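You operate a simulated robot arm through the tools that you are given. There is no shell and no other tool.

You are at the controls of a simulated robot arm. One attempt, no reset.

JOB
Find the faulty bobbin with the checker and swap it for the one on the green peg.
Fine: step till it shows FAULT; that bobbin goes on the orange peg.

Only the result counts: the job must be done as asked and must still hold three seconds after the hand-in. Knocking over, shifting, dropping, spilling or breaking anything else fails it.

ROBOT AND FRAMES
A 7-joint arm with a fingered hand, fixed in place. Base frame: the origin is on the floor under the middle of its stand, x ahead of it, y to its left, z up. Lengths are in m, angles in rad, forces in N, time in s.
With the tool pointing down near the work surface it reaches from about 0.32 to 0.72 m from the base axis. Its first joint turns from -2.897 to 2.897 rad. Payload 4 kg.
Tool frame: the origin (TCP) lies between the finger pads and is the grasp point; the fingertips stand 0.026 m ahead of it; z points along the fingers, y is the line along which they close. The gripper opens to 0.148 m; its body begins 0.073 m behind the TCP. The gripper is a hand of 3 fingers: y runs from the thumb to the fingers, the wrist lies at [0, 0, -0.239] in the tool frame, and closing takes about 1.5 s.
Orientation is that of the tool frame in the base frame, as a unit quaternion [w, x, y, z]. With the fingers straight down and closing along the base's y, the tool's x points along the base's -x, its y along +y and its z along -z.

CONTROLS
- The arm moves only by the tool send_rows. Its argument "rows" is a list of rows, each a list of 7 numbers: the finger opening in m, from 0 to 0.148, then the shift along the tool's x, y, z in units of 25 mm (1.0 is 25 mm), then the turn, a rotation vector about the tool's x, y, z in units of 4 degrees (1.0 is 4 degrees). In form: [[hand, x, y, z, rx, ry, rz], ...]. A call has 1 to 20 rows; each row shifts and turns the commanded pose from where the row before left it, along the tool's axes as they then stand. A call with a number of a shift or a turn outside -1 to 1 is refused whole. A row lasts 0.2 s, in which the tool goes at most 0.05 m and 0.15 rad; a call with a longer step from one row to the next is refused whole, and so is a gripper value outside its range. A pose out of reach is approached as far as the arm can. The call stops where the force on the tool passes 40 N (or 10 N more than at its start, if that is more) or the arm is blocked; 0.2 s more then pass. The fingers move at their own pace (about 0.072 m/s each) and stop on an object; they squeeze with about 33 N. The grip force told is the motor's: it shows also when the fingers shut on nothing. Time passes only in rows, and 0.2 s behind the last, so rows that do not move let the fingers close. It gives the time, the measured TCP pose, the force on the tool (base axes), the opening and the grip force at its end, in the units of the frame above (readings bear some noise), with the torque about the TCP (base axes, N m) and any sound that the robot's microphone picked up, and new pictures: "show" is both (left out), scene, wrist or none.
- Cameras (640 x 400 px; columns grow to the right, rows downward): "scene" is fixed at [0.2215, 0.5098, 1.631]; the picture's right is [-0.70, -0.71, 0.00], its down [-0.62, 0.61, -0.48] and it looks along [0.34, -0.34, -0.88] (base axes); focal length 365 px, centre (320, 200). "wrist" rides on the gripper at [0.068, -0.039, -0.09] in the tool frame; the picture's right is [0.50, 0.87, 0.00], its down [-0.66, 0.38, -0.65] and it looks along [-0.57, 0.33, 0.76] (tool axes); focal length 222 px, centre (320, 200). There is no depth. A picture from a camera that has moved, and an enlarged one, comes with that camera's place and axes in the base frame and with its lens. The place of the scene camera against the robot may be out by one fixed shift of up to 0.025 m in any direction.
- lift_body(by): slides the trunk up (or, below 0, down) by that many m; the arm rides with it, the base frame stays. It gives what a move gives, with no picture.
- preshape(shape): the hand has 3 fingers and takes this shape, open, in about a second: jaw (thumb against the fingers, like two jaws); tri (thumb and two fingers); tip (a fingertip pinch); poke (one finger out to press); point (the index stretched); flat (the hand flat); cup (the hand cupped); fist (a fist). The gripper value then closes the fingers along that shape, each until it touches; the sizes above hold for jaw. It gives what a move gives, with no picture.
- inspect(camera, box): a new picture of the part [left, top, right, bottom] of that camera's present view, enlarged. It takes no simulated time.
- close_job(): hands the job in; it is judged then, once.

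Places have to be worked out from the pictures, the camera data and where the tool is seen. Open the gripper and draw the arm clear of the work before you hand the job in, unless the task says otherwise.

The tools are called after "Emit:" by a JSON object that holds its "api" and its "payload". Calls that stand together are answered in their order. send_rows: Moves the arm, as the interface text tells. Its arguments: {"type":"object","properties":{"rows":{"type":"array","items":{"type":"array","items":{"type":"number"}}},"show":{"type":"string","enum":["both","scene","wrist","none"]}},"required":["rows"]} The other tools are called the same way: lift_body (by) moves the trunk up or down; preshape (shape) gives the hand a shape; inspect (camera, box) takes an enlarged picture of a part of a camera's view; close_job () hands the job in.

At the start:

```text
clock: 0.0
tool_pos: [0.3644, 0.1458, 1.1647]
tool_rot: [0.0, 0.0, 1.0, -0.001]
force: [0.3, -0.4, 0.0]
ft_torque: [0.03, 0.02, -0.02]
gripper_width: 0.1479
gripper_force: 0.0
shape: jaw
trunk travel left (down, up): [-0.525, 0.065]
```

scene: 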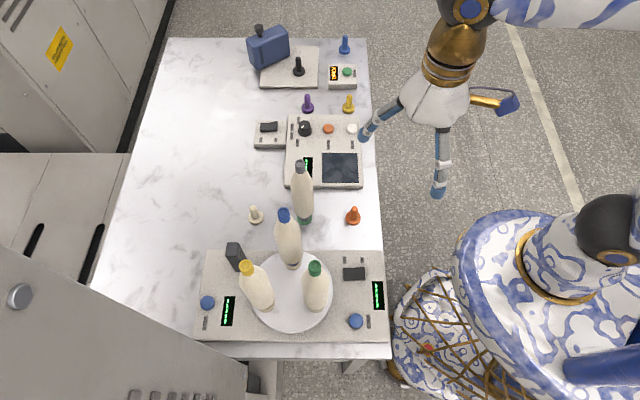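
wrist: 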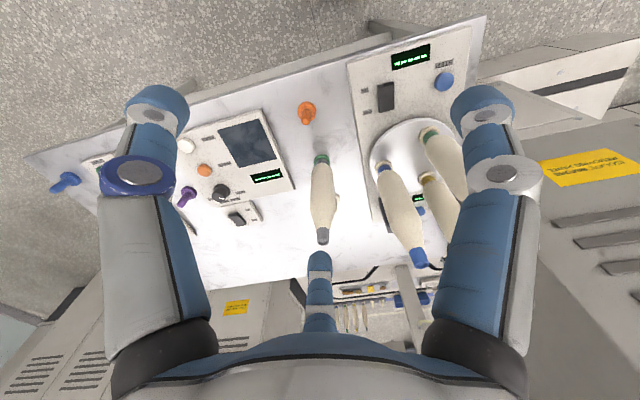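

I start by looking closely at the scene before moving anything: the bobbins seem to be the tall bottle-like things with coloured caps, and there are several panels.

Emit:
{"api": "inspect", "payload": {"camera": "scene", "box": [180, 230, 400, 367]}}

Emit:
{"api": "inspect", "payload": {"camera": "scene", "box": [230, 100, 390, 200]}}

Emit:
{"api": "inspect", "payload": {"camera": "scene", "box": [230, 20, 390, 120]}}

Emit:
{"api": "inspect", "payload": {"camera": "scene", "box": [230, 150, 390, 250]}}

Emit:
{"api": "inspect", "payload": {"camera": "wrist", "box": [340, 20, 500, 120]}}

Emit:
{"api": "inspect", "payload": {"camera": "wrist", "box": [160, 100, 320, 240]}}

```text
2.91 times, centred on (290, 298) of scene
camera zoom: at [0.2215, 0.5098, 1.631], right [-0.7, -0.71, 0.0], down [-0.62, 0.61, -0.48], along [0.34, -0.34, -0.88], focal length 1063 px, centre (407, -86)
```

zoom: 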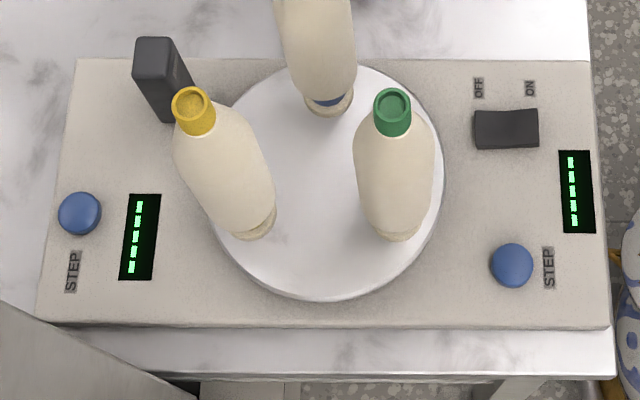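

```text
4.00 times, centred on (310, 150) of scene
camera zoom: at [0.2215, 0.5098, 1.631], right [-0.7, -0.71, 0.0], down [-0.62, 0.61, -0.48], along [0.34, -0.34, -0.88], focal length 1461 px, centre (360, 400)
```

zoom: 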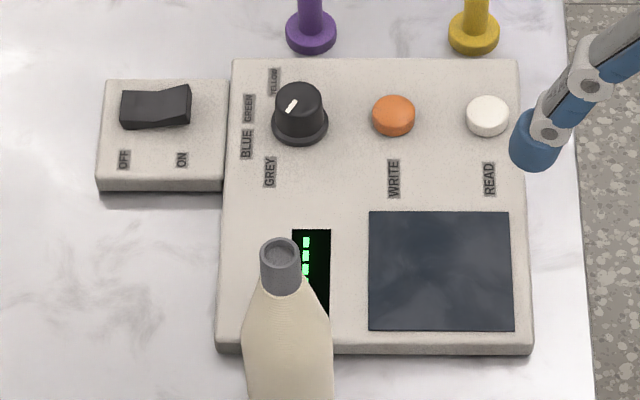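

```text
4.00 times, centred on (310, 70) of scene
camera zoom: at [0.2215, 0.5098, 1.631], right [-0.7, -0.71, 0.0], down [-0.62, 0.61, -0.48], along [0.34, -0.34, -0.88], focal length 1461 px, centre (360, 720)
```

zoom: 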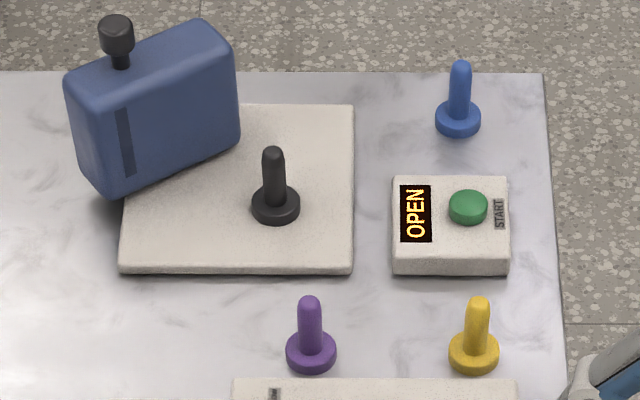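

```text
4.00 times, centred on (310, 200) of scene
camera zoom: at [0.2215, 0.5098, 1.631], right [-0.7, -0.71, 0.0], down [-0.62, 0.61, -0.48], along [0.34, -0.34, -0.88], focal length 1461 px, centre (360, 200)
```

zoom: 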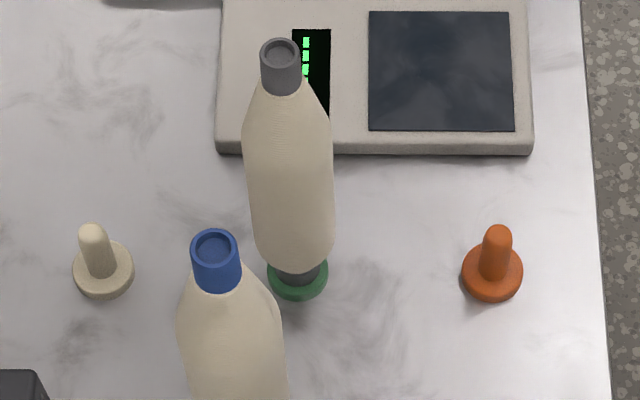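

```text
4.00 times, centred on (420, 70) of wrist
camera zoom: at [0.2952, 0.1061, 1.255], right [-0.5, 0.87, 0.0], down [0.66, 0.38, 0.65], along [0.57, 0.33, -0.76], focal length 888 px, centre (-80, 720)
```

zoom: 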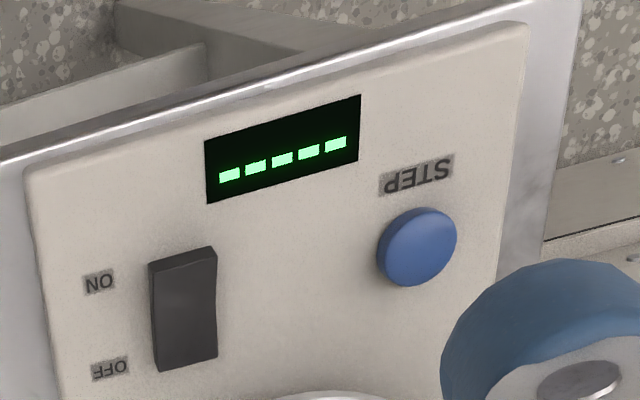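

```text
2.86 times, centred on (240, 170) of wrist
camera zoom: at [0.2952, 0.1061, 1.255], right [-0.5, 0.87, 0.0], down [0.66, 0.38, 0.65], along [0.57, 0.33, -0.76], focal length 635 px, centre (549, 286)
```

zoom: 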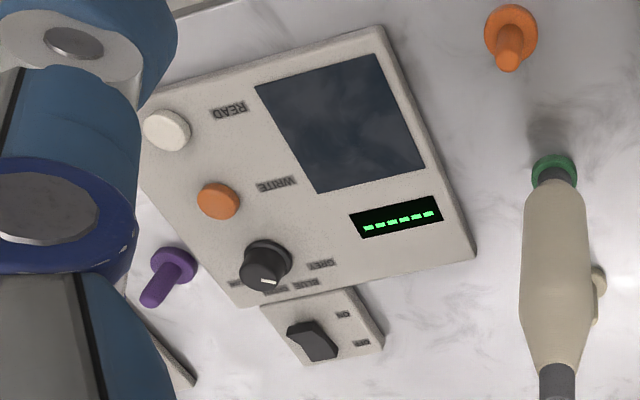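

The turntable unit with the STEP buttons looks like the checker, and both its displays show dashes. I triangulate the table top at about z = 0.78, orange peg near (0.45, 0.16), green peg near (0.53, 0.25), and turntable centre near (0.41, 0.41). I zoom in more on the switches and displays.

Emit:
{"api": "inspect", "payload": {"camera": "scene", "box": [330, 250, 394, 290]}}

Emit:
{"api": "inspect", "payload": {"camera": "scene", "box": [195, 235, 275, 285]}}

Emit:
{"api": "inspect", "payload": {"camera": "scene", "box": [330, 275, 394, 315]}}

Emit:
{"api": "inspect", "payload": {"camera": "wrist", "box": [350, 110, 470, 270]}}

```text
10.00 times, centred on (362, 270) of scene
camera zoom: at [0.2215, 0.5098, 1.631], right [-0.7, -0.71, 0.0], down [-0.62, 0.61, -0.48], along [0.34, -0.34, -0.88], focal length 3653 px, centre (-100, -500)
```

zoom: 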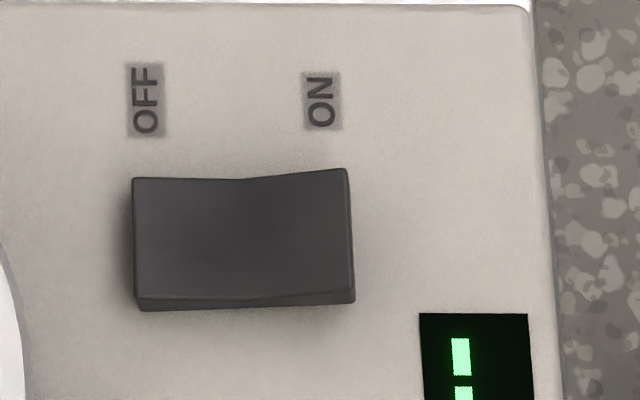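

```text
8.00 times, centred on (235, 260) of scene
camera zoom: at [0.2215, 0.5098, 1.631], right [-0.7, -0.71, 0.0], down [-0.62, 0.61, -0.48], along [0.34, -0.34, -0.88], focal length 2922 px, centre (1000, -280)
```

zoom: 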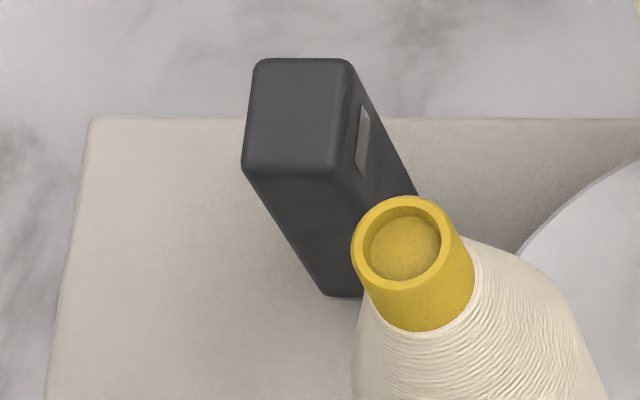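

```text
10.00 times, centred on (362, 295) of scene
camera zoom: at [0.2215, 0.5098, 1.631], right [-0.7, -0.71, 0.0], down [-0.62, 0.61, -0.48], along [0.34, -0.34, -0.88], focal length 3653 px, centre (-100, -750)
```

zoom: 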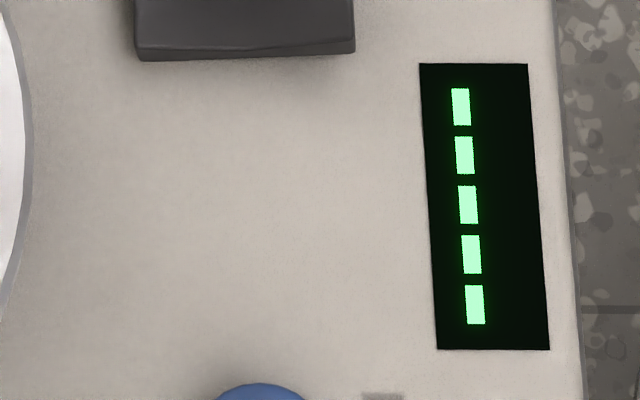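

```text
2.50 times, centred on (410, 190) of wrist
camera zoom: at [0.2952, 0.1061, 1.255], right [-0.5, 0.87, 0.0], down [0.66, 0.38, 0.65], along [0.57, 0.33, -0.76], focal length 555 px, centre (95, 225)
```

zoom: 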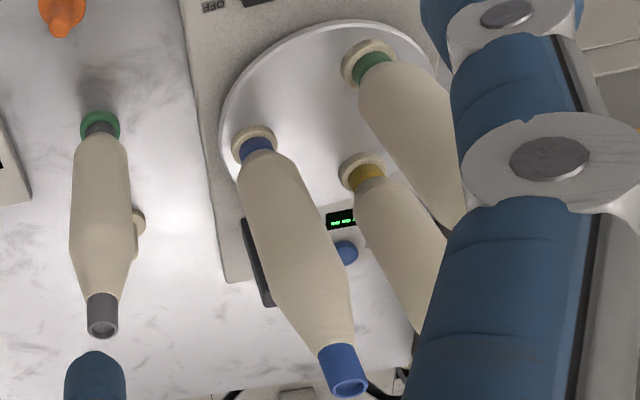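

The ON end of the checker's rocker seems raised, so it may be OFF, and I will look closer. The tool is well above everything, so I first take the poke shape here to see where the fingertip lies.

Emit:
{"api": "preshape", "payload": {"shape": "poke"}}

Emit:
{"api": "inspect", "payload": {"camera": "wrist", "box": [0, 0, 640, 400]}}

Emit:
{"api": "inspect", "payload": {"camera": "scene", "box": [330, 40, 554, 180]}}

```text
clock: 0.9
tool_pos: [0.3631, 0.1455, 1.1656]
tool_rot: [0.0, 0.0, 1.0, 0.0]
force: [0.8, -0.9, -0.2]
ft_torque: [-0.01, 0.02, -0.04]
gripper_width: 0.0
gripper_force: 0.0
shape: poke
trunk travel left (down, up): [-0.525, 0.065]
```

```text
1.00 times, centred on (320, 200) of wrist (not enlarged: the box is as wide or as high as the picture)
camera zoom: at [0.2952, 0.1062, 1.255], right [-0.5, 0.87, 0.0], down [0.66, 0.38, 0.65], along [0.57, 0.33, -0.76], focal length 222 px, centre (320, 200)
```

zoom: 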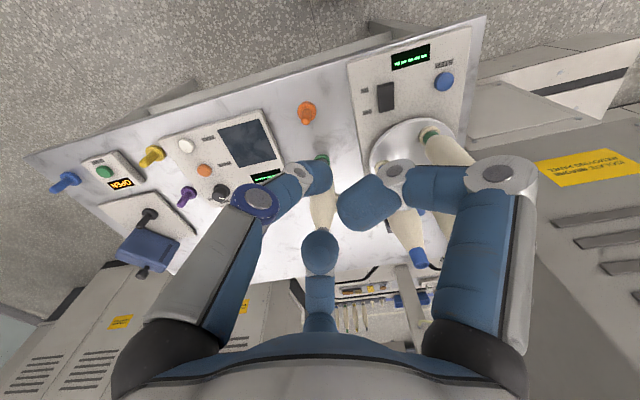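

```text
2.86 times, centred on (442, 110) of scene
camera zoom: at [0.2215, 0.5098, 1.631], right [-0.7, -0.71, 0.0], down [-0.62, 0.61, -0.48], along [0.34, -0.34, -0.88], focal length 1044 px, centre (-29, 457)
```

zoom: 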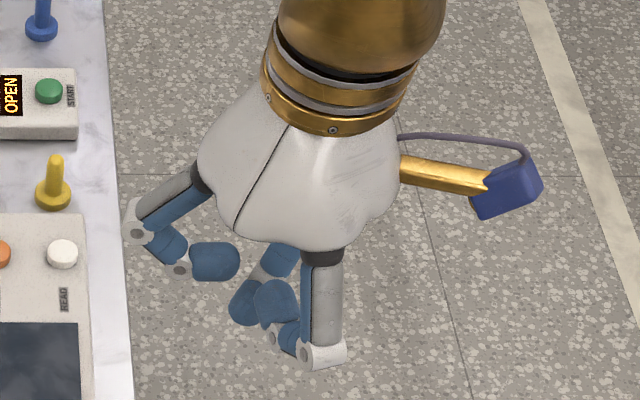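

In poke the thumb tip appears near the tool axis while the two fingers curl. I zoom in to see which finger leads.

Emit:
{"api": "inspect", "payload": {"camera": "wrist", "box": [200, 120, 456, 280]}}

Emit:
{"api": "inspect", "payload": {"camera": "scene", "box": [365, 100, 461, 160]}}

```text
2.50 times, centred on (328, 200) of wrist
camera zoom: at [0.2952, 0.1062, 1.255], right [-0.5, 0.87, 0.0], down [0.66, 0.38, 0.65], along [0.57, 0.33, -0.76], focal length 555 px, centre (300, 200)
```

zoom: 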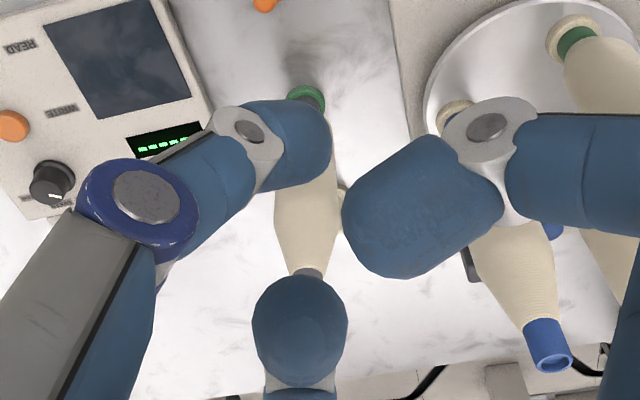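

```text
6.67 times, centred on (413, 130) of scene
camera zoom: at [0.2215, 0.5098, 1.631], right [-0.7, -0.71, 0.0], down [-0.62, 0.61, -0.48], along [0.34, -0.34, -0.88], focal length 2435 px, centre (-300, 667)
```

zoom: 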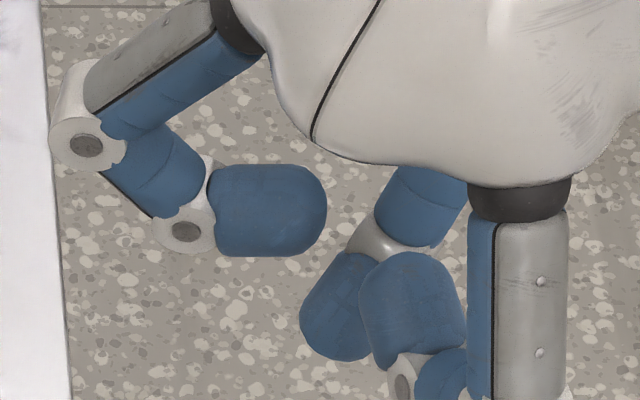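

The thumb tip leads, on the tool axis about 0.02–0.026 m ahead of the TCP, and the curled fingers sit about 0.04 m higher. I turn the hand +60° about base z in place, so the knuckles later face away from the turntable, and check the result.

Emit:
{"api": "send_rows", "payload": {"rows": [[0, 0, 0, 0, 0, 0, -1], [0, 0, 0, 0, 0, 0, -1], [0, 0, 0, 0, 0, 0, -1], [0, 0, 0, 0, 0, 0, -1], [0, 0, 0, 0, 0, 0, -1], [0, 0, 0, 0, 0, 0, -1], [0, 0, 0, 0, 0, 0, -1], [0, 0, 0, 0, 0, 0, -1], [0, 0, 0, 0, 0, 0, -1], [0, 0, 0, 0, 0, 0, -1], [0, 0, 0, 0, 0, 0, -1], [0, 0, 0, 0, 0, 0, -1], [0, 0, 0, 0, 0, 0, -1], [0, 0, 0, 0, 0, 0, -1], [0, 0, 0, 0, 0, 0, -1]], "show": "both"}}

```text
clock: 4.1
tool_pos: [0.3643, 0.1471, 1.1659]
tool_rot: [0.0, -0.501, 0.866, 0.0]
force: [-0.6, 0.0, 0.1]
ft_torque: [0.0, 0.01, 0.0]
gripper_width: 0.0001
gripper_force: 32.3
shape: jaw
trunk travel left (down, up): [-0.525, 0.065]
camera wrist: at [0.3632, 0.0671, 1.2551], right [-1.0, 0.0, 0.0], down [0.0, 0.76, 0.65], along [0.0, 0.65, -0.76], focal length 222 px, centre (320, 200)
```

scene: 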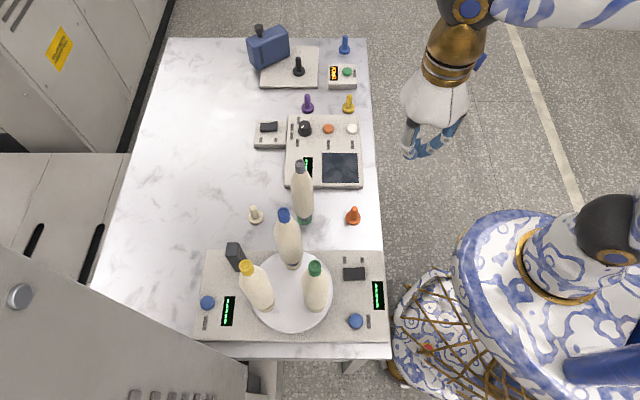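
wrist: 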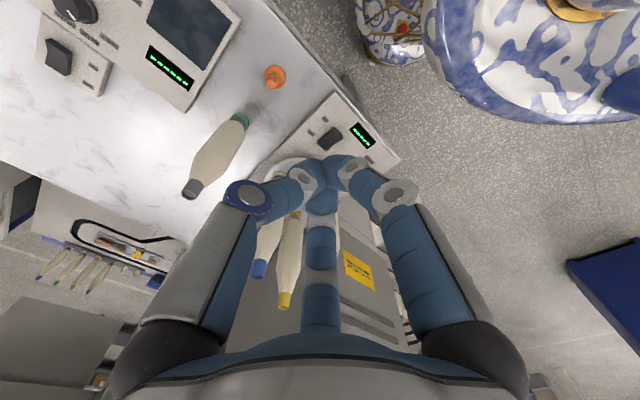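

Sending hand value 0 closed the fingers in the jaw shape. That is fine, because the closed tips make a compact poker on the tool axis. I move toward the checker at the same height to look at its switch and STEP button with the wrist camera.

Emit:
{"api": "send_rows", "payload": {"rows": [[0, -0.397, 0.953, 0, 0, 0, 0], [0, -0.397, 0.953, 0, 0, 0, 0], [0, -0.397, 0.953, 0, 0, 0, 0], [0, -0.397, 0.953, 0, 0, 0, 0], [0, -0.397, 0.953, 0, 0, 0, 0], [0, -0.397, 0.953, 0, 0, 0, 0]], "show": "both"}}

Emit:
{"api": "inspect", "payload": {"camera": "wrist", "box": [160, 60, 480, 260]}}

```text
clock: 5.5
tool_pos: [0.27, 0.2699, 1.1651]
tool_rot: [0.0, -0.5, 0.866, 0.0]
force: [0.2, -0.5, 0.1]
ft_torque: [-0.02, 0.01, 0.01]
gripper_width: 0.0
gripper_force: 33.4
shape: jaw
trunk travel left (down, up): [-0.525, 0.065]
camera wrist: at [0.2688, 0.1907, 1.255], right [-1.0, 0.0, 0.0], down [0.0, 0.76, 0.65], along [0.0, 0.65, -0.76], focal length 222 px, centre (320, 200)
```

scene: 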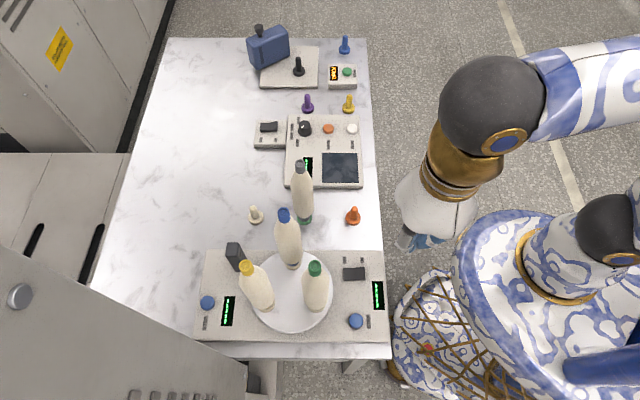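
wrist: 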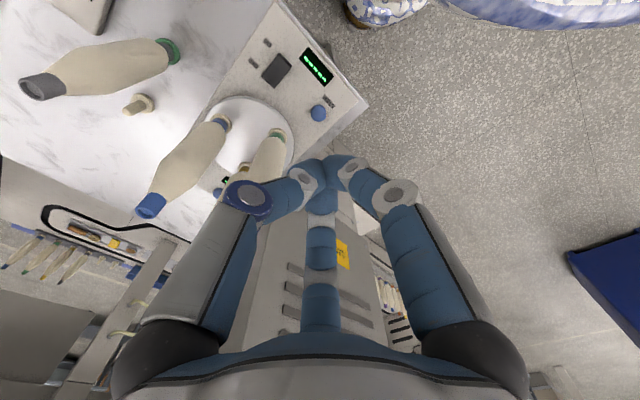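

```text
2.00 times, centred on (320, 160) of wrist
camera zoom: at [0.2688, 0.1907, 1.255], right [-1.0, 0.0, 0.0], down [0.0, 0.76, 0.65], along [0.0, 0.65, -0.76], focal length 444 px, centre (320, 280)
```

zoom: 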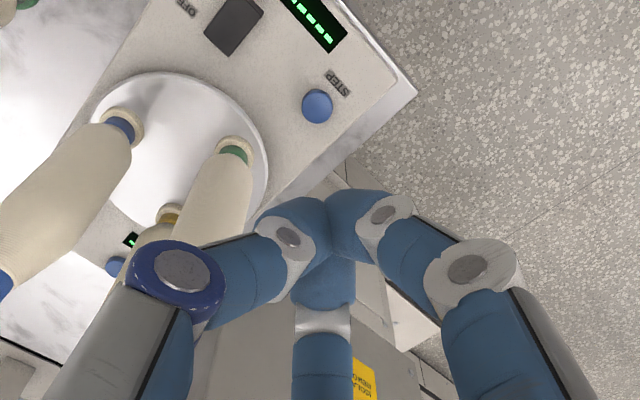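

The STEP button projects to about (0.272, 0.343), which agrees with the scene estimate. I zoom in on the rocker and display from this side.

Emit:
{"api": "inspect", "payload": {"camera": "wrist", "box": [240, 35, 304, 75]}}

Emit:
{"api": "inspect", "payload": {"camera": "wrist", "box": [284, 40, 364, 130]}}

```text
10.00 times, centred on (272, 55) of wrist
camera zoom: at [0.2688, 0.1907, 1.255], right [-1.0, 0.0, 0.0], down [0.0, 0.76, 0.65], along [0.0, 0.65, -0.76], focal length 2221 px, centre (800, 1650)
```

zoom: 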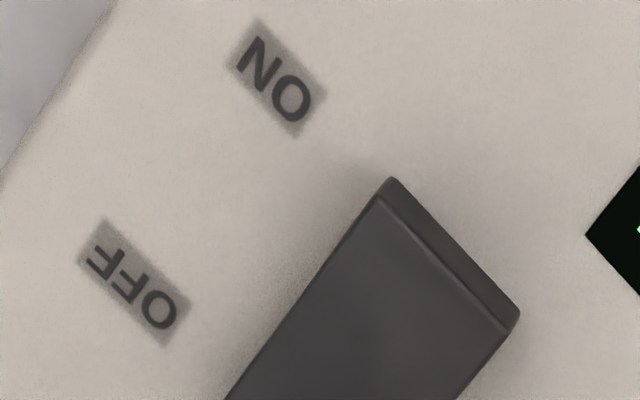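

```text
4.44 times, centred on (324, 85) of wrist
camera zoom: at [0.2688, 0.1907, 1.255], right [-1.0, 0.0, 0.0], down [0.0, 0.76, 0.65], along [0.0, 0.65, -0.76], focal length 987 px, centre (302, 711)
```

zoom: 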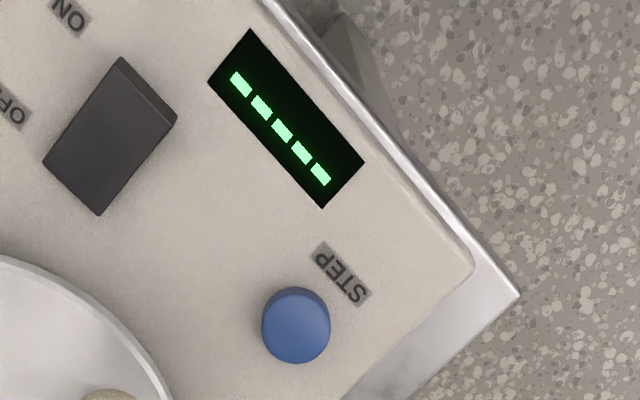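

By triangulating between the two wrist views, I get the ON end of the rocker at about (0.325, 0.256, 0.827) and the STEP button at about (0.272, 0.345, 0.83). The ON end stands proud, so the unit looks switched OFF. I move above the ON end and descend to tips around 0.875.

Emit:
{"api": "send_rows", "payload": {"rows": [[0, -0.296, -0.753, 0, 0, 0, 0], [0, -0.296, -0.753, 0, 0, 0, 0], [0, -0.296, -0.753, 0, 0, 0, 0], [0, 0, 0, 1, 0, 0, 0], [0, 0, 0, 1, 0, 0, 0], [0, 0, 0, 1, 0, 0, 0], [0, 0, 0, 1, 0, 0, 0], [0, 0, 0, 1, 0, 0, 0], [0, 0, 0, 1, 0, 0, 0], [0, 0, 0, 1, 0, 0, 0], [0, 0, 0, 1, 0, 0, 0], [0, 0, 0, 1, 0, 0, 0], [0, 0, 0, 1, 0, 0, 0]], "show": "both"}}

Emit:
{"api": "inspect", "payload": {"camera": "wrist", "box": [240, 100, 400, 200]}}

```text
clock: 8.3
tool_pos: [0.3297, 0.2591, 0.9158]
tool_rot: [0.0, -0.5, 0.866, 0.001]
force: [0.8, 0.4, -0.2]
ft_torque: [-0.01, 0.02, -0.01]
gripper_width: 0.0001
gripper_force: 32.7
shape: jaw
trunk travel left (down, up): [-0.525, 0.065]
camera wrist: at [0.3291, 0.1808, 1.0048], right [-1.0, 0.0, 0.0], down [0.0, 0.76, 0.65], along [0.0, 0.65, -0.76], focal length 222 px, centre (320, 200)
```

scene: 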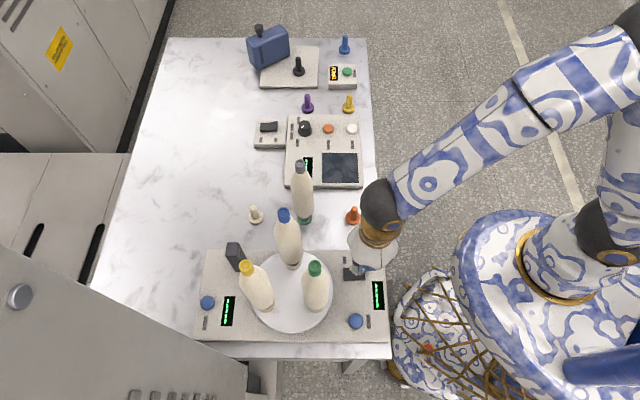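
wrist: 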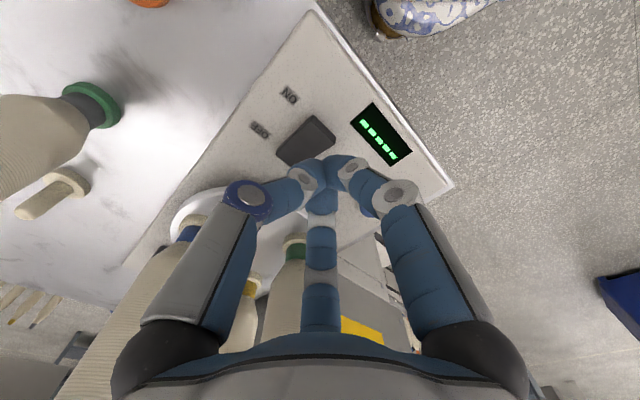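

```text
4.00 times, centred on (320, 150) of wrist
camera zoom: at [0.3291, 0.1808, 1.0048], right [-1.0, 0.0, 0.0], down [0.0, 0.76, 0.65], along [0.0, 0.65, -0.76], focal length 888 px, centre (320, 400)
```

zoom: 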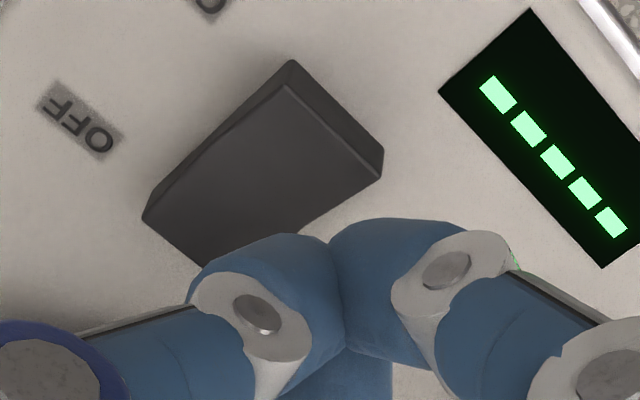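

The close view confirms that the OFF side is down and the ON end raised. The tips are right over the ON end, so I shift about 4 mm inward and go down gently.

Emit:
{"api": "send_rows", "payload": {"rows": [[0, -0.18, 0, 0.8, 0, 0, 0], [0, 0, 0, 0.8, 0, 0, 0], [0, 0, 0, 0.3, 0, 0, 0], [0, 0, 0, 0.2, 0, 0, 0], [0, 0, 0, 0.2, 0, 0, 0], [0, 0, 0, 0.2, 0, 0, 0]], "show": "both"}}

Emit:
{"api": "inspect", "payload": {"camera": "wrist", "box": [240, 100, 400, 200]}}

```text
clock: 9.5
tool_pos: [0.333, 0.2661, 0.8629]
tool_rot: [0.005, -0.5, 0.866, 0.001]
force: [-2.8, -3.3, 26.7]
ft_torque: [0.03, 0.04, 0.01]
gripper_width: 0.0001
gripper_force: 32.7
shape: jaw
trunk travel left (down, up): [-0.525, 0.065]
stopped in row 6: the force on the tool passed its limit at 47 N (the readings are from after the stop); the commanded pose is now the measured one
camera wrist: at [0.3315, 0.1858, 0.9512], right [-1.0, 0.0, -0.01], down [-0.01, 0.75, 0.66], along [0.01, 0.66, -0.75], focal length 222 px, centre (320, 200)
```

scene: 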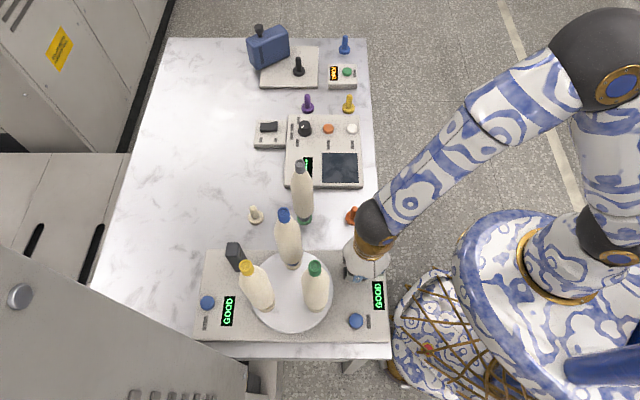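
wrist: 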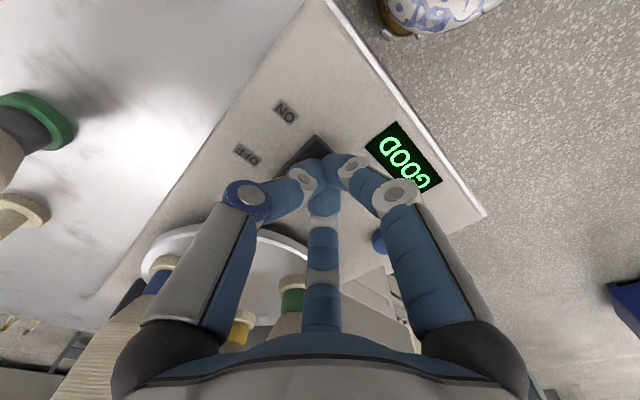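

```text
4.00 times, centred on (320, 150) of wrist
camera zoom: at [0.3315, 0.1858, 0.9512], right [-1.0, 0.0, -0.01], down [-0.01, 0.75, 0.66], along [0.01, 0.66, -0.75], focal length 888 px, centre (320, 400)
```

zoom: 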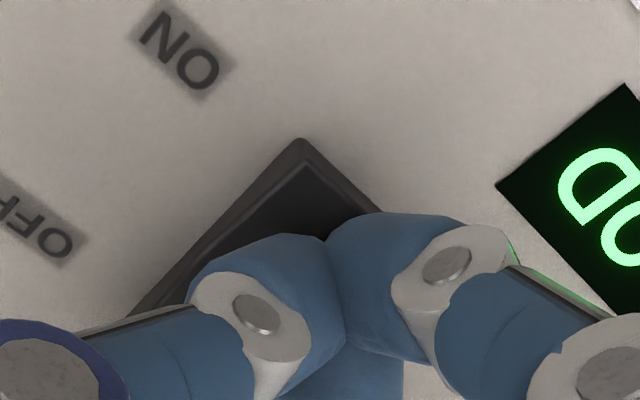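

The switch flipped: both displays now read GOOD. I back straight up and check that the rocker stays on and how the bobbins stand at the sensor.

Emit:
{"api": "send_rows", "payload": {"rows": [[0, 0, 0, -0.5, 0, 0, 0], [0, 0, 0, -1, 0, 0, 0], [0, 0, 0, -1, 0, 0, 0], [0, 0, 0, -1, 0, 0, 0]], "show": "both"}}

Emit:
{"api": "inspect", "payload": {"camera": "scene", "box": [180, 230, 404, 370]}}

```text
clock: 10.5
tool_pos: [0.3341, 0.2664, 0.9475]
tool_rot: [0.003, -0.5, 0.866, 0.0]
force: [-0.5, -0.1, -0.2]
ft_torque: [0.02, -0.02, 0.01]
gripper_width: 0.0
gripper_force: 32.8
shape: jaw
trunk travel left (down, up): [-0.525, 0.065]
camera wrist: at [0.3323, 0.1865, 1.0372], right [-1.0, 0.0, 0.0], down [0.0, 0.75, 0.66], along [0.0, 0.66, -0.75], focal length 222 px, centre (320, 200)
```

scene: 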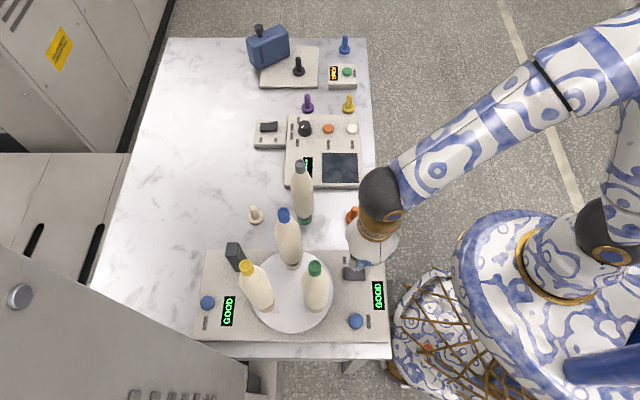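
wrist: 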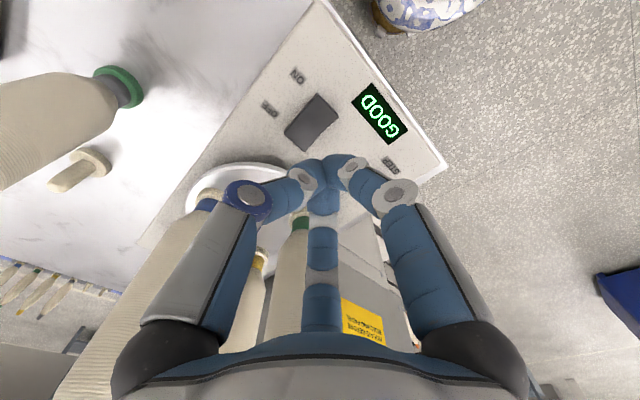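

```text
2.86 times, centred on (292, 300) of scene
camera zoom: at [0.2215, 0.5098, 1.631], right [-0.7, -0.71, 0.0], down [-0.62, 0.61, -0.48], along [0.34, -0.34, -0.88], focal length 1044 px, centre (400, -86)
```

zoom: 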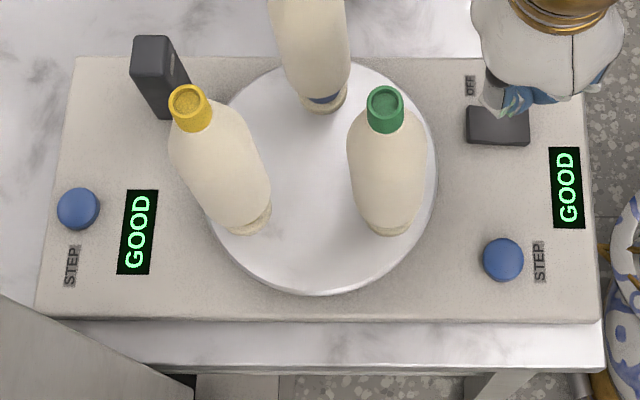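

GOOD applies to the bobbin at the sensor now, which I believe is the blue one on the back side. Next I tilt the hand 24° so it leans away from the turntable, and move to a point short of the near STEP button.

Emit:
{"api": "send_rows", "payload": {"rows": [[0, 0, 0, 0, 0.589, -0.806, 0], [0, 0, 0, 0, 0.589, -0.806, 0], [0, 0, 0, 0, 0.589, -0.806, 0], [0, 0, 0, 0, 0.589, -0.806, 0], [0, 0, 0, 0, 0.589, -0.806, 0], [0, 0, 0, 0, 0.589, -0.806, 0], [0, 0, 0.96, 0.06, 0, 0, 0], [0, 0, 0.96, 0.06, 0, 0, 0], [0, 0, 0.96, 0.06, 0, 0, 0], [0, 0, 0.96, 0.06, 0, 0, 0], [0, 0, 0.96, 0.06, 0, 0, 0]], "show": "both"}}

Emit:
{"api": "inspect", "payload": {"camera": "wrist", "box": [240, 100, 400, 200]}}

Emit:
{"api": "inspect", "payload": {"camera": "scene", "box": [280, 240, 440, 340]}}

```text
clock: 12.9
tool_pos: [0.2374, 0.3286, 0.9117]
tool_rot: [0.21, -0.488, 0.847, -0.023]
force: [-0.5, -0.6, -0.6]
ft_torque: [0.01, 0.03, -0.02]
gripper_width: 0.0003
gripper_force: 33.2
shape: jaw
trunk travel left (down, up): [-0.525, 0.065]
camera wrist: at [0.2055, 0.2367, 0.9795], right [-0.93, 0.03, -0.38], down [-0.27, 0.64, 0.72], along [0.26, 0.77, -0.58], focal length 222 px, centre (320, 200)
```

scene: 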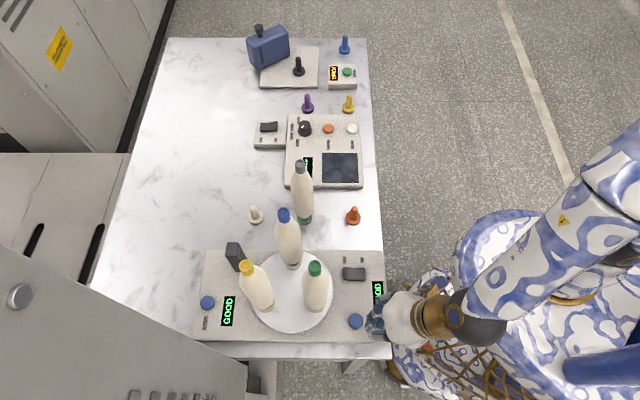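
wrist: 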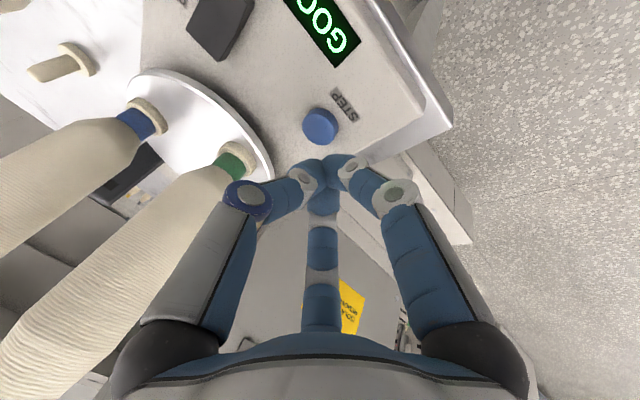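

```text
4.00 times, centred on (320, 150) of wrist
camera zoom: at [0.2055, 0.2367, 0.9795], right [-0.93, 0.03, -0.38], down [-0.27, 0.64, 0.72], along [0.26, 0.77, -0.58], focal length 888 px, centre (320, 400)
```

zoom: 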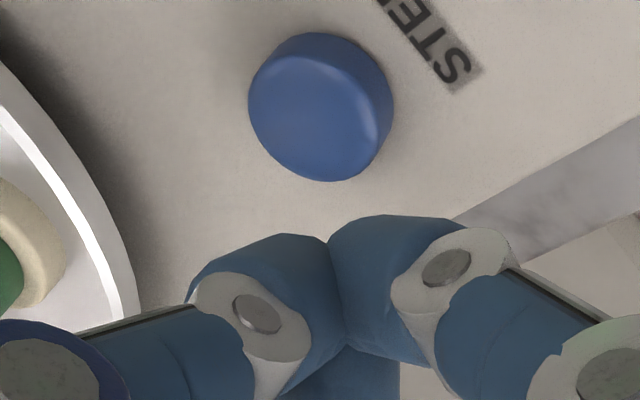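

```text
4.00 times, centred on (360, 290) of scene
camera zoom: at [0.2215, 0.5098, 1.631], right [-0.7, -0.71, 0.0], down [-0.62, 0.61, -0.48], along [0.34, -0.34, -0.88], focal length 1461 px, centre (160, -160)
```

zoom: 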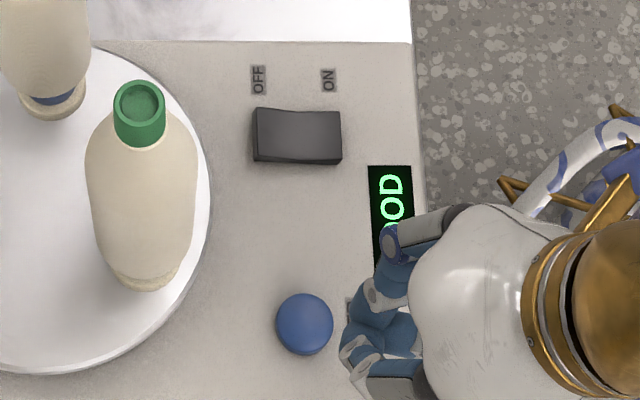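

The triangulated button is at about (0.271, 0.340, 0.831), and the tool axis passes within about 3 mm of it. I advance along the tool axis and press gently with small steps.

Emit:
{"api": "send_rows", "payload": {"rows": [[0, 0.1, -0.06, 0.8, 0, 0, 0], [0, 0, 0, 0.8, 0, 0, 0], [0, 0, 0, 0.15, 0, 0, 0], [0, 0, 0, 0.15, 0, 0, 0], [0, 0, 0, 0.15, 0, 0, 0], [0, 0, 0, 0.15, 0, 0, 0], [0, 0, 0, 0.15, 0, 0, 0]], "show": "both"}}

Emit:
{"api": "inspect", "payload": {"camera": "wrist", "box": [240, 100, 400, 200]}}

```text
clock: 14.5
tool_pos: [0.2601, 0.3369, 0.8592]
tool_rot: [0.212, -0.489, 0.846, -0.022]
force: [-2.2, -0.7, 10.0]
ft_torque: [0.02, 0.05, 0.04]
gripper_width: 0.0
gripper_force: 32.7
shape: jaw
trunk travel left (down, up): [-0.525, 0.065]
heard: click
camera wrist: at [0.2273, 0.2436, 0.9267], right [-0.93, 0.03, -0.38], down [-0.27, 0.63, 0.72], along [0.26, 0.77, -0.58], focal length 222 px, centre (320, 200)
```

scene: 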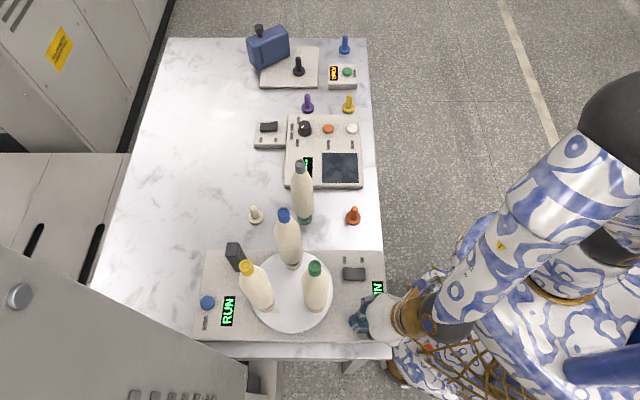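
wrist: 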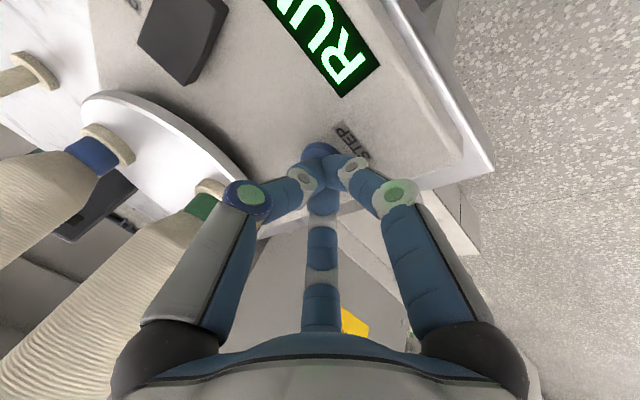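

```text
4.00 times, centred on (320, 150) of wrist
camera zoom: at [0.2273, 0.2436, 0.9267], right [-0.93, 0.03, -0.38], down [-0.27, 0.63, 0.72], along [0.26, 0.77, -0.58], focal length 888 px, centre (320, 400)
```

zoom: 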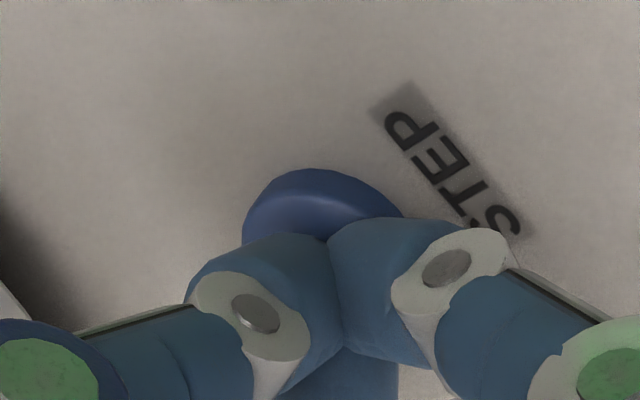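

A click was heard and the displays show RUN. I back off along the tool axis and wait for the turntable to finish.

Emit:
{"api": "send_rows", "payload": {"rows": [[0, 0, 0, -0.8, 0, 0, 0], [0, 0, 0, -0.8, 0, 0, 0], [0, 0, 0, -0.4, 0, 0, 0], [0, 0, 0, 0, 0, 0, 0], [0, 0, 0, 0, 0, 0, 0], [0, 0, 0, 0, 0, 0, 0], [0, 0, 0, 0, 0, 0, 0], [0, 0, 0, 0, 0, 0, 0]], "show": "scene"}}

Emit:
{"api": "inspect", "payload": {"camera": "scene", "box": [180, 230, 404, 370]}}

```text
clock: 16.3
tool_pos: [0.2406, 0.3292, 0.904]
tool_rot: [0.209, -0.489, 0.846, -0.022]
force: [0.1, -0.3, -0.3]
ft_torque: [0.04, 0.0, 0.01]
gripper_width: 0.0
gripper_force: 32.9
shape: jaw
trunk travel left (down, up): [-0.525, 0.065]
```

scene: 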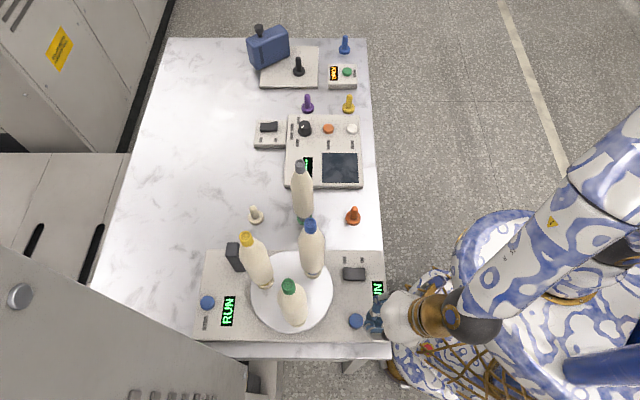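

```text
2.86 times, centred on (292, 300) of scene
camera zoom: at [0.2215, 0.5098, 1.631], right [-0.7, -0.71, 0.0], down [-0.62, 0.61, -0.48], along [0.34, -0.34, -0.88], focal length 1044 px, centre (400, -86)
```

zoom: 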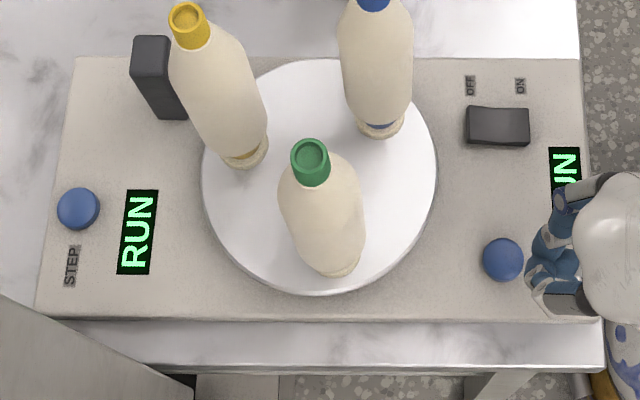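

The table is turning: yellow moves toward the back, and green moves toward the front left. I wait until it stops.

Emit:
{"api": "send_rows", "payload": {"rows": [[0, 0, 0, 0, 0, 0, 0], [0, 0, 0, 0, 0, 0, 0], [0, 0, 0, 0, 0, 0, 0], [0, 0, 0, 0, 0, 0, 0], [0, 0, 0, 0, 0, 0, 0], [0, 0, 0, 0, 0, 0, 0], [0, 0, 0, 0, 0, 0, 0], [0, 0, 0, 0, 0, 0, 0], [0, 0, 0, 0, 0, 0, 0], [0, 0, 0, 0, 0, 0, 0], [0, 0, 0, 0, 0, 0, 0], [0, 0, 0, 0, 0, 0, 0], [0, 0, 0, 0, 0, 0, 0], [0, 0, 0, 0, 0, 0, 0], [0, 0, 0, 0, 0, 0, 0]], "show": "both"}}

Emit:
{"api": "inspect", "payload": {"camera": "scene", "box": [180, 230, 404, 370]}}

```text
clock: 19.5
tool_pos: [0.2416, 0.3283, 0.9037]
tool_rot: [0.21, -0.49, 0.846, -0.021]
force: [1.0, 0.1, 0.0]
ft_torque: [0.0, 0.02, 0.01]
gripper_width: 0.0
gripper_force: 33.4
shape: jaw
trunk travel left (down, up): [-0.525, 0.065]
camera wrist: at [0.209, 0.2354, 0.9718], right [-0.93, 0.03, -0.38], down [-0.27, 0.64, 0.72], along [0.26, 0.77, -0.58], focal length 222 px, centre (320, 200)
```

scene: 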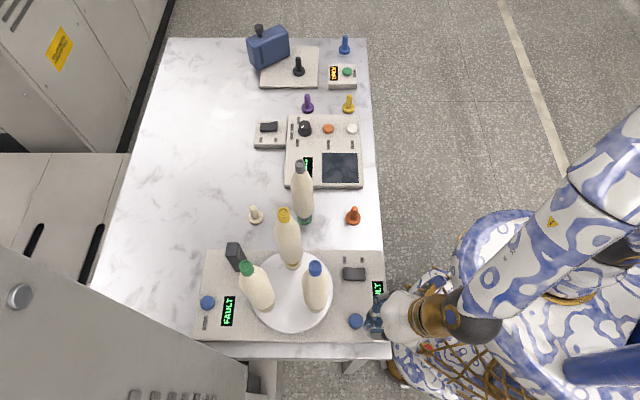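
wrist: 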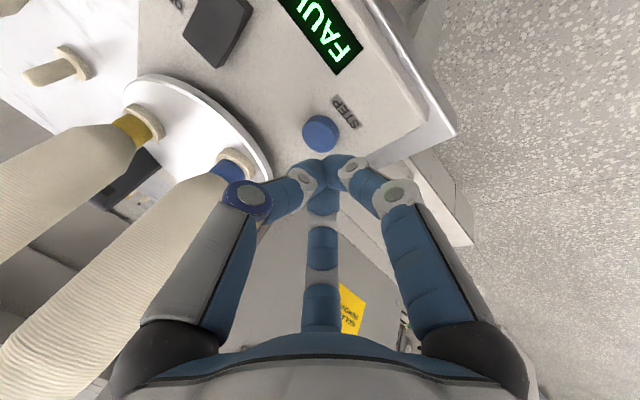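

```text
2.86 times, centred on (292, 300) of scene
camera zoom: at [0.2215, 0.5098, 1.631], right [-0.7, -0.71, 0.0], down [-0.62, 0.61, -0.48], along [0.34, -0.34, -0.88], focal length 1044 px, centre (400, -86)
```

zoom: 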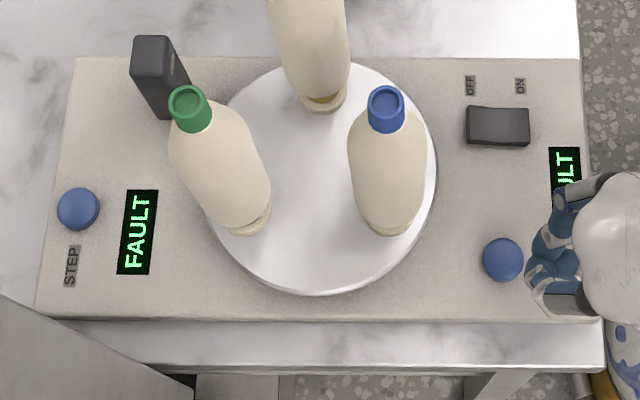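

The display shows FAULT with yellow at the back position and green at the left position. To be sure which position the sensor faces, I zoom in on the sensor block from both cameras.

Emit:
{"api": "inspect", "payload": {"camera": "wrist", "box": [80, 100, 240, 220]}}

Emit:
{"api": "inspect", "payload": {"camera": "scene", "box": [215, 235, 279, 275]}}

```text
3.33 times, centred on (160, 160) of wrist
camera zoom: at [0.209, 0.2354, 0.9718], right [-0.93, 0.03, -0.38], down [-0.27, 0.64, 0.72], along [0.26, 0.77, -0.58], focal length 740 px, centre (853, 333)
```

zoom: 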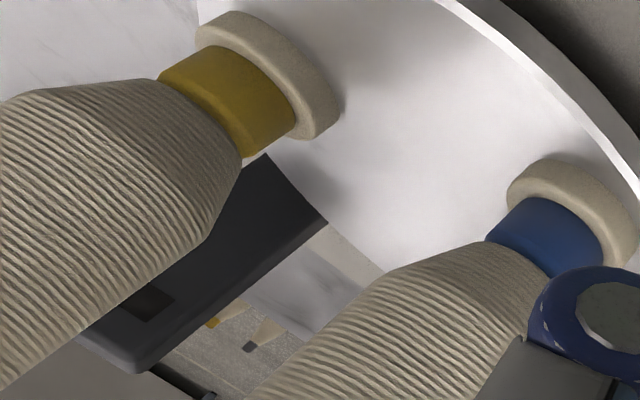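

```text
10.00 times, centred on (247, 255) of scene
camera zoom: at [0.2215, 0.5098, 1.631], right [-0.7, -0.71, 0.0], down [-0.62, 0.61, -0.48], along [0.34, -0.34, -0.88], focal length 3653 px, centre (1050, -350)
```

zoom: 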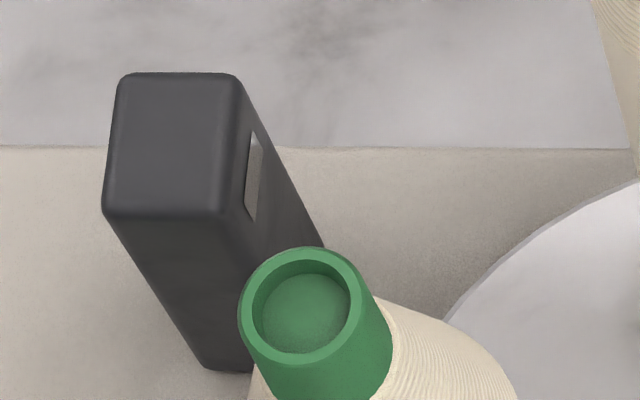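

The sensor window faces the back position, where yellow stands, so yellow is the faulty bobbin (blue tested GOOD). I rise 0.32 m clear of everything and then remove the tilt.

Emit:
{"api": "send_rows", "payload": {"rows": [[0, 0, 0, -0.8, 0, 0, 0], [0, -0.3276, -0.2396, -0.9135, 0, 0, 0], [0, -0.3276, -0.2396, -0.9135, 0, 0, 0], [0, -0.3276, -0.2396, -0.9135, 0, 0, 0], [0, -0.3276, -0.2396, -0.9135, 0, 0, 0], [0, -0.3276, -0.2396, -0.9135, 0, 0, 0], [0, -0.3276, -0.2396, -0.9135, 0, 0, 0], [0, -0.3276, -0.2396, -0.9135, 0, 0, 0], [0, -0.3276, -0.2396, -0.9135, 0, 0, 0], [0, -0.3276, -0.2396, -0.9135, 0, 0, 0], [0, -0.3276, -0.2396, -0.9135, 0, 0, 0], [0, -0.3276, -0.2396, -0.9135, 0, 0, 0], [0, -0.3276, -0.2396, -0.9135, 0, 0, 0], [0, 0, 0, 0, -0.589, 0.806, 0], [0, 0, 0, 0, -0.589, 0.806, 0], [0, 0, 0, 0, -0.589, 0.806, 0], [0, 0, 0, 0, -0.589, 0.806, 0], [0, 0, 0, 0, -0.589, 0.806, 0], [0, 0, 0, 0, -0.589, 0.806, 0]], "show": "both"}}

```text
clock: 23.5
tool_pos: [0.2325, 0.3229, 1.222]
tool_rot: [0.002, -0.5, 0.866, 0.002]
force: [0.1, 0.8, 0.2]
ft_torque: [0.0, -0.03, 0.04]
gripper_width: 0.0001
gripper_force: 32.7
shape: jaw
trunk travel left (down, up): [-0.525, 0.065]
camera wrist: at [0.2312, 0.2442, 1.3099], right [-1.0, 0.0, 0.0], down [0.0, 0.75, 0.66], along [0.0, 0.66, -0.75], focal length 222 px, centre (320, 200)
```

scene: 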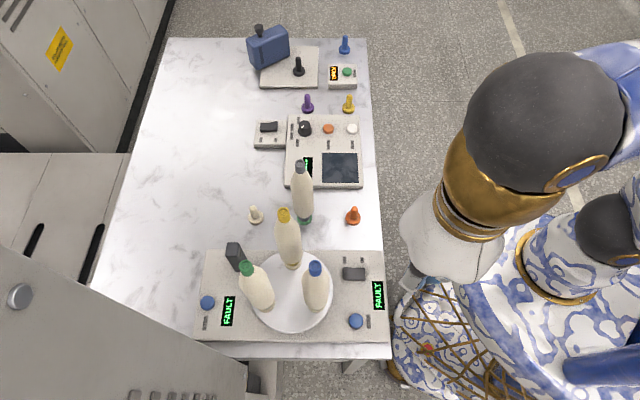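
wrist: 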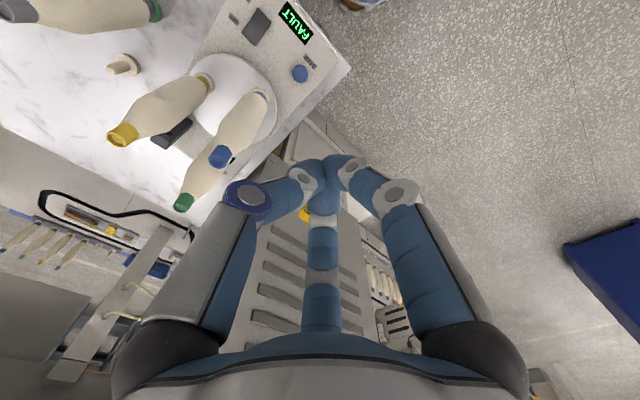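

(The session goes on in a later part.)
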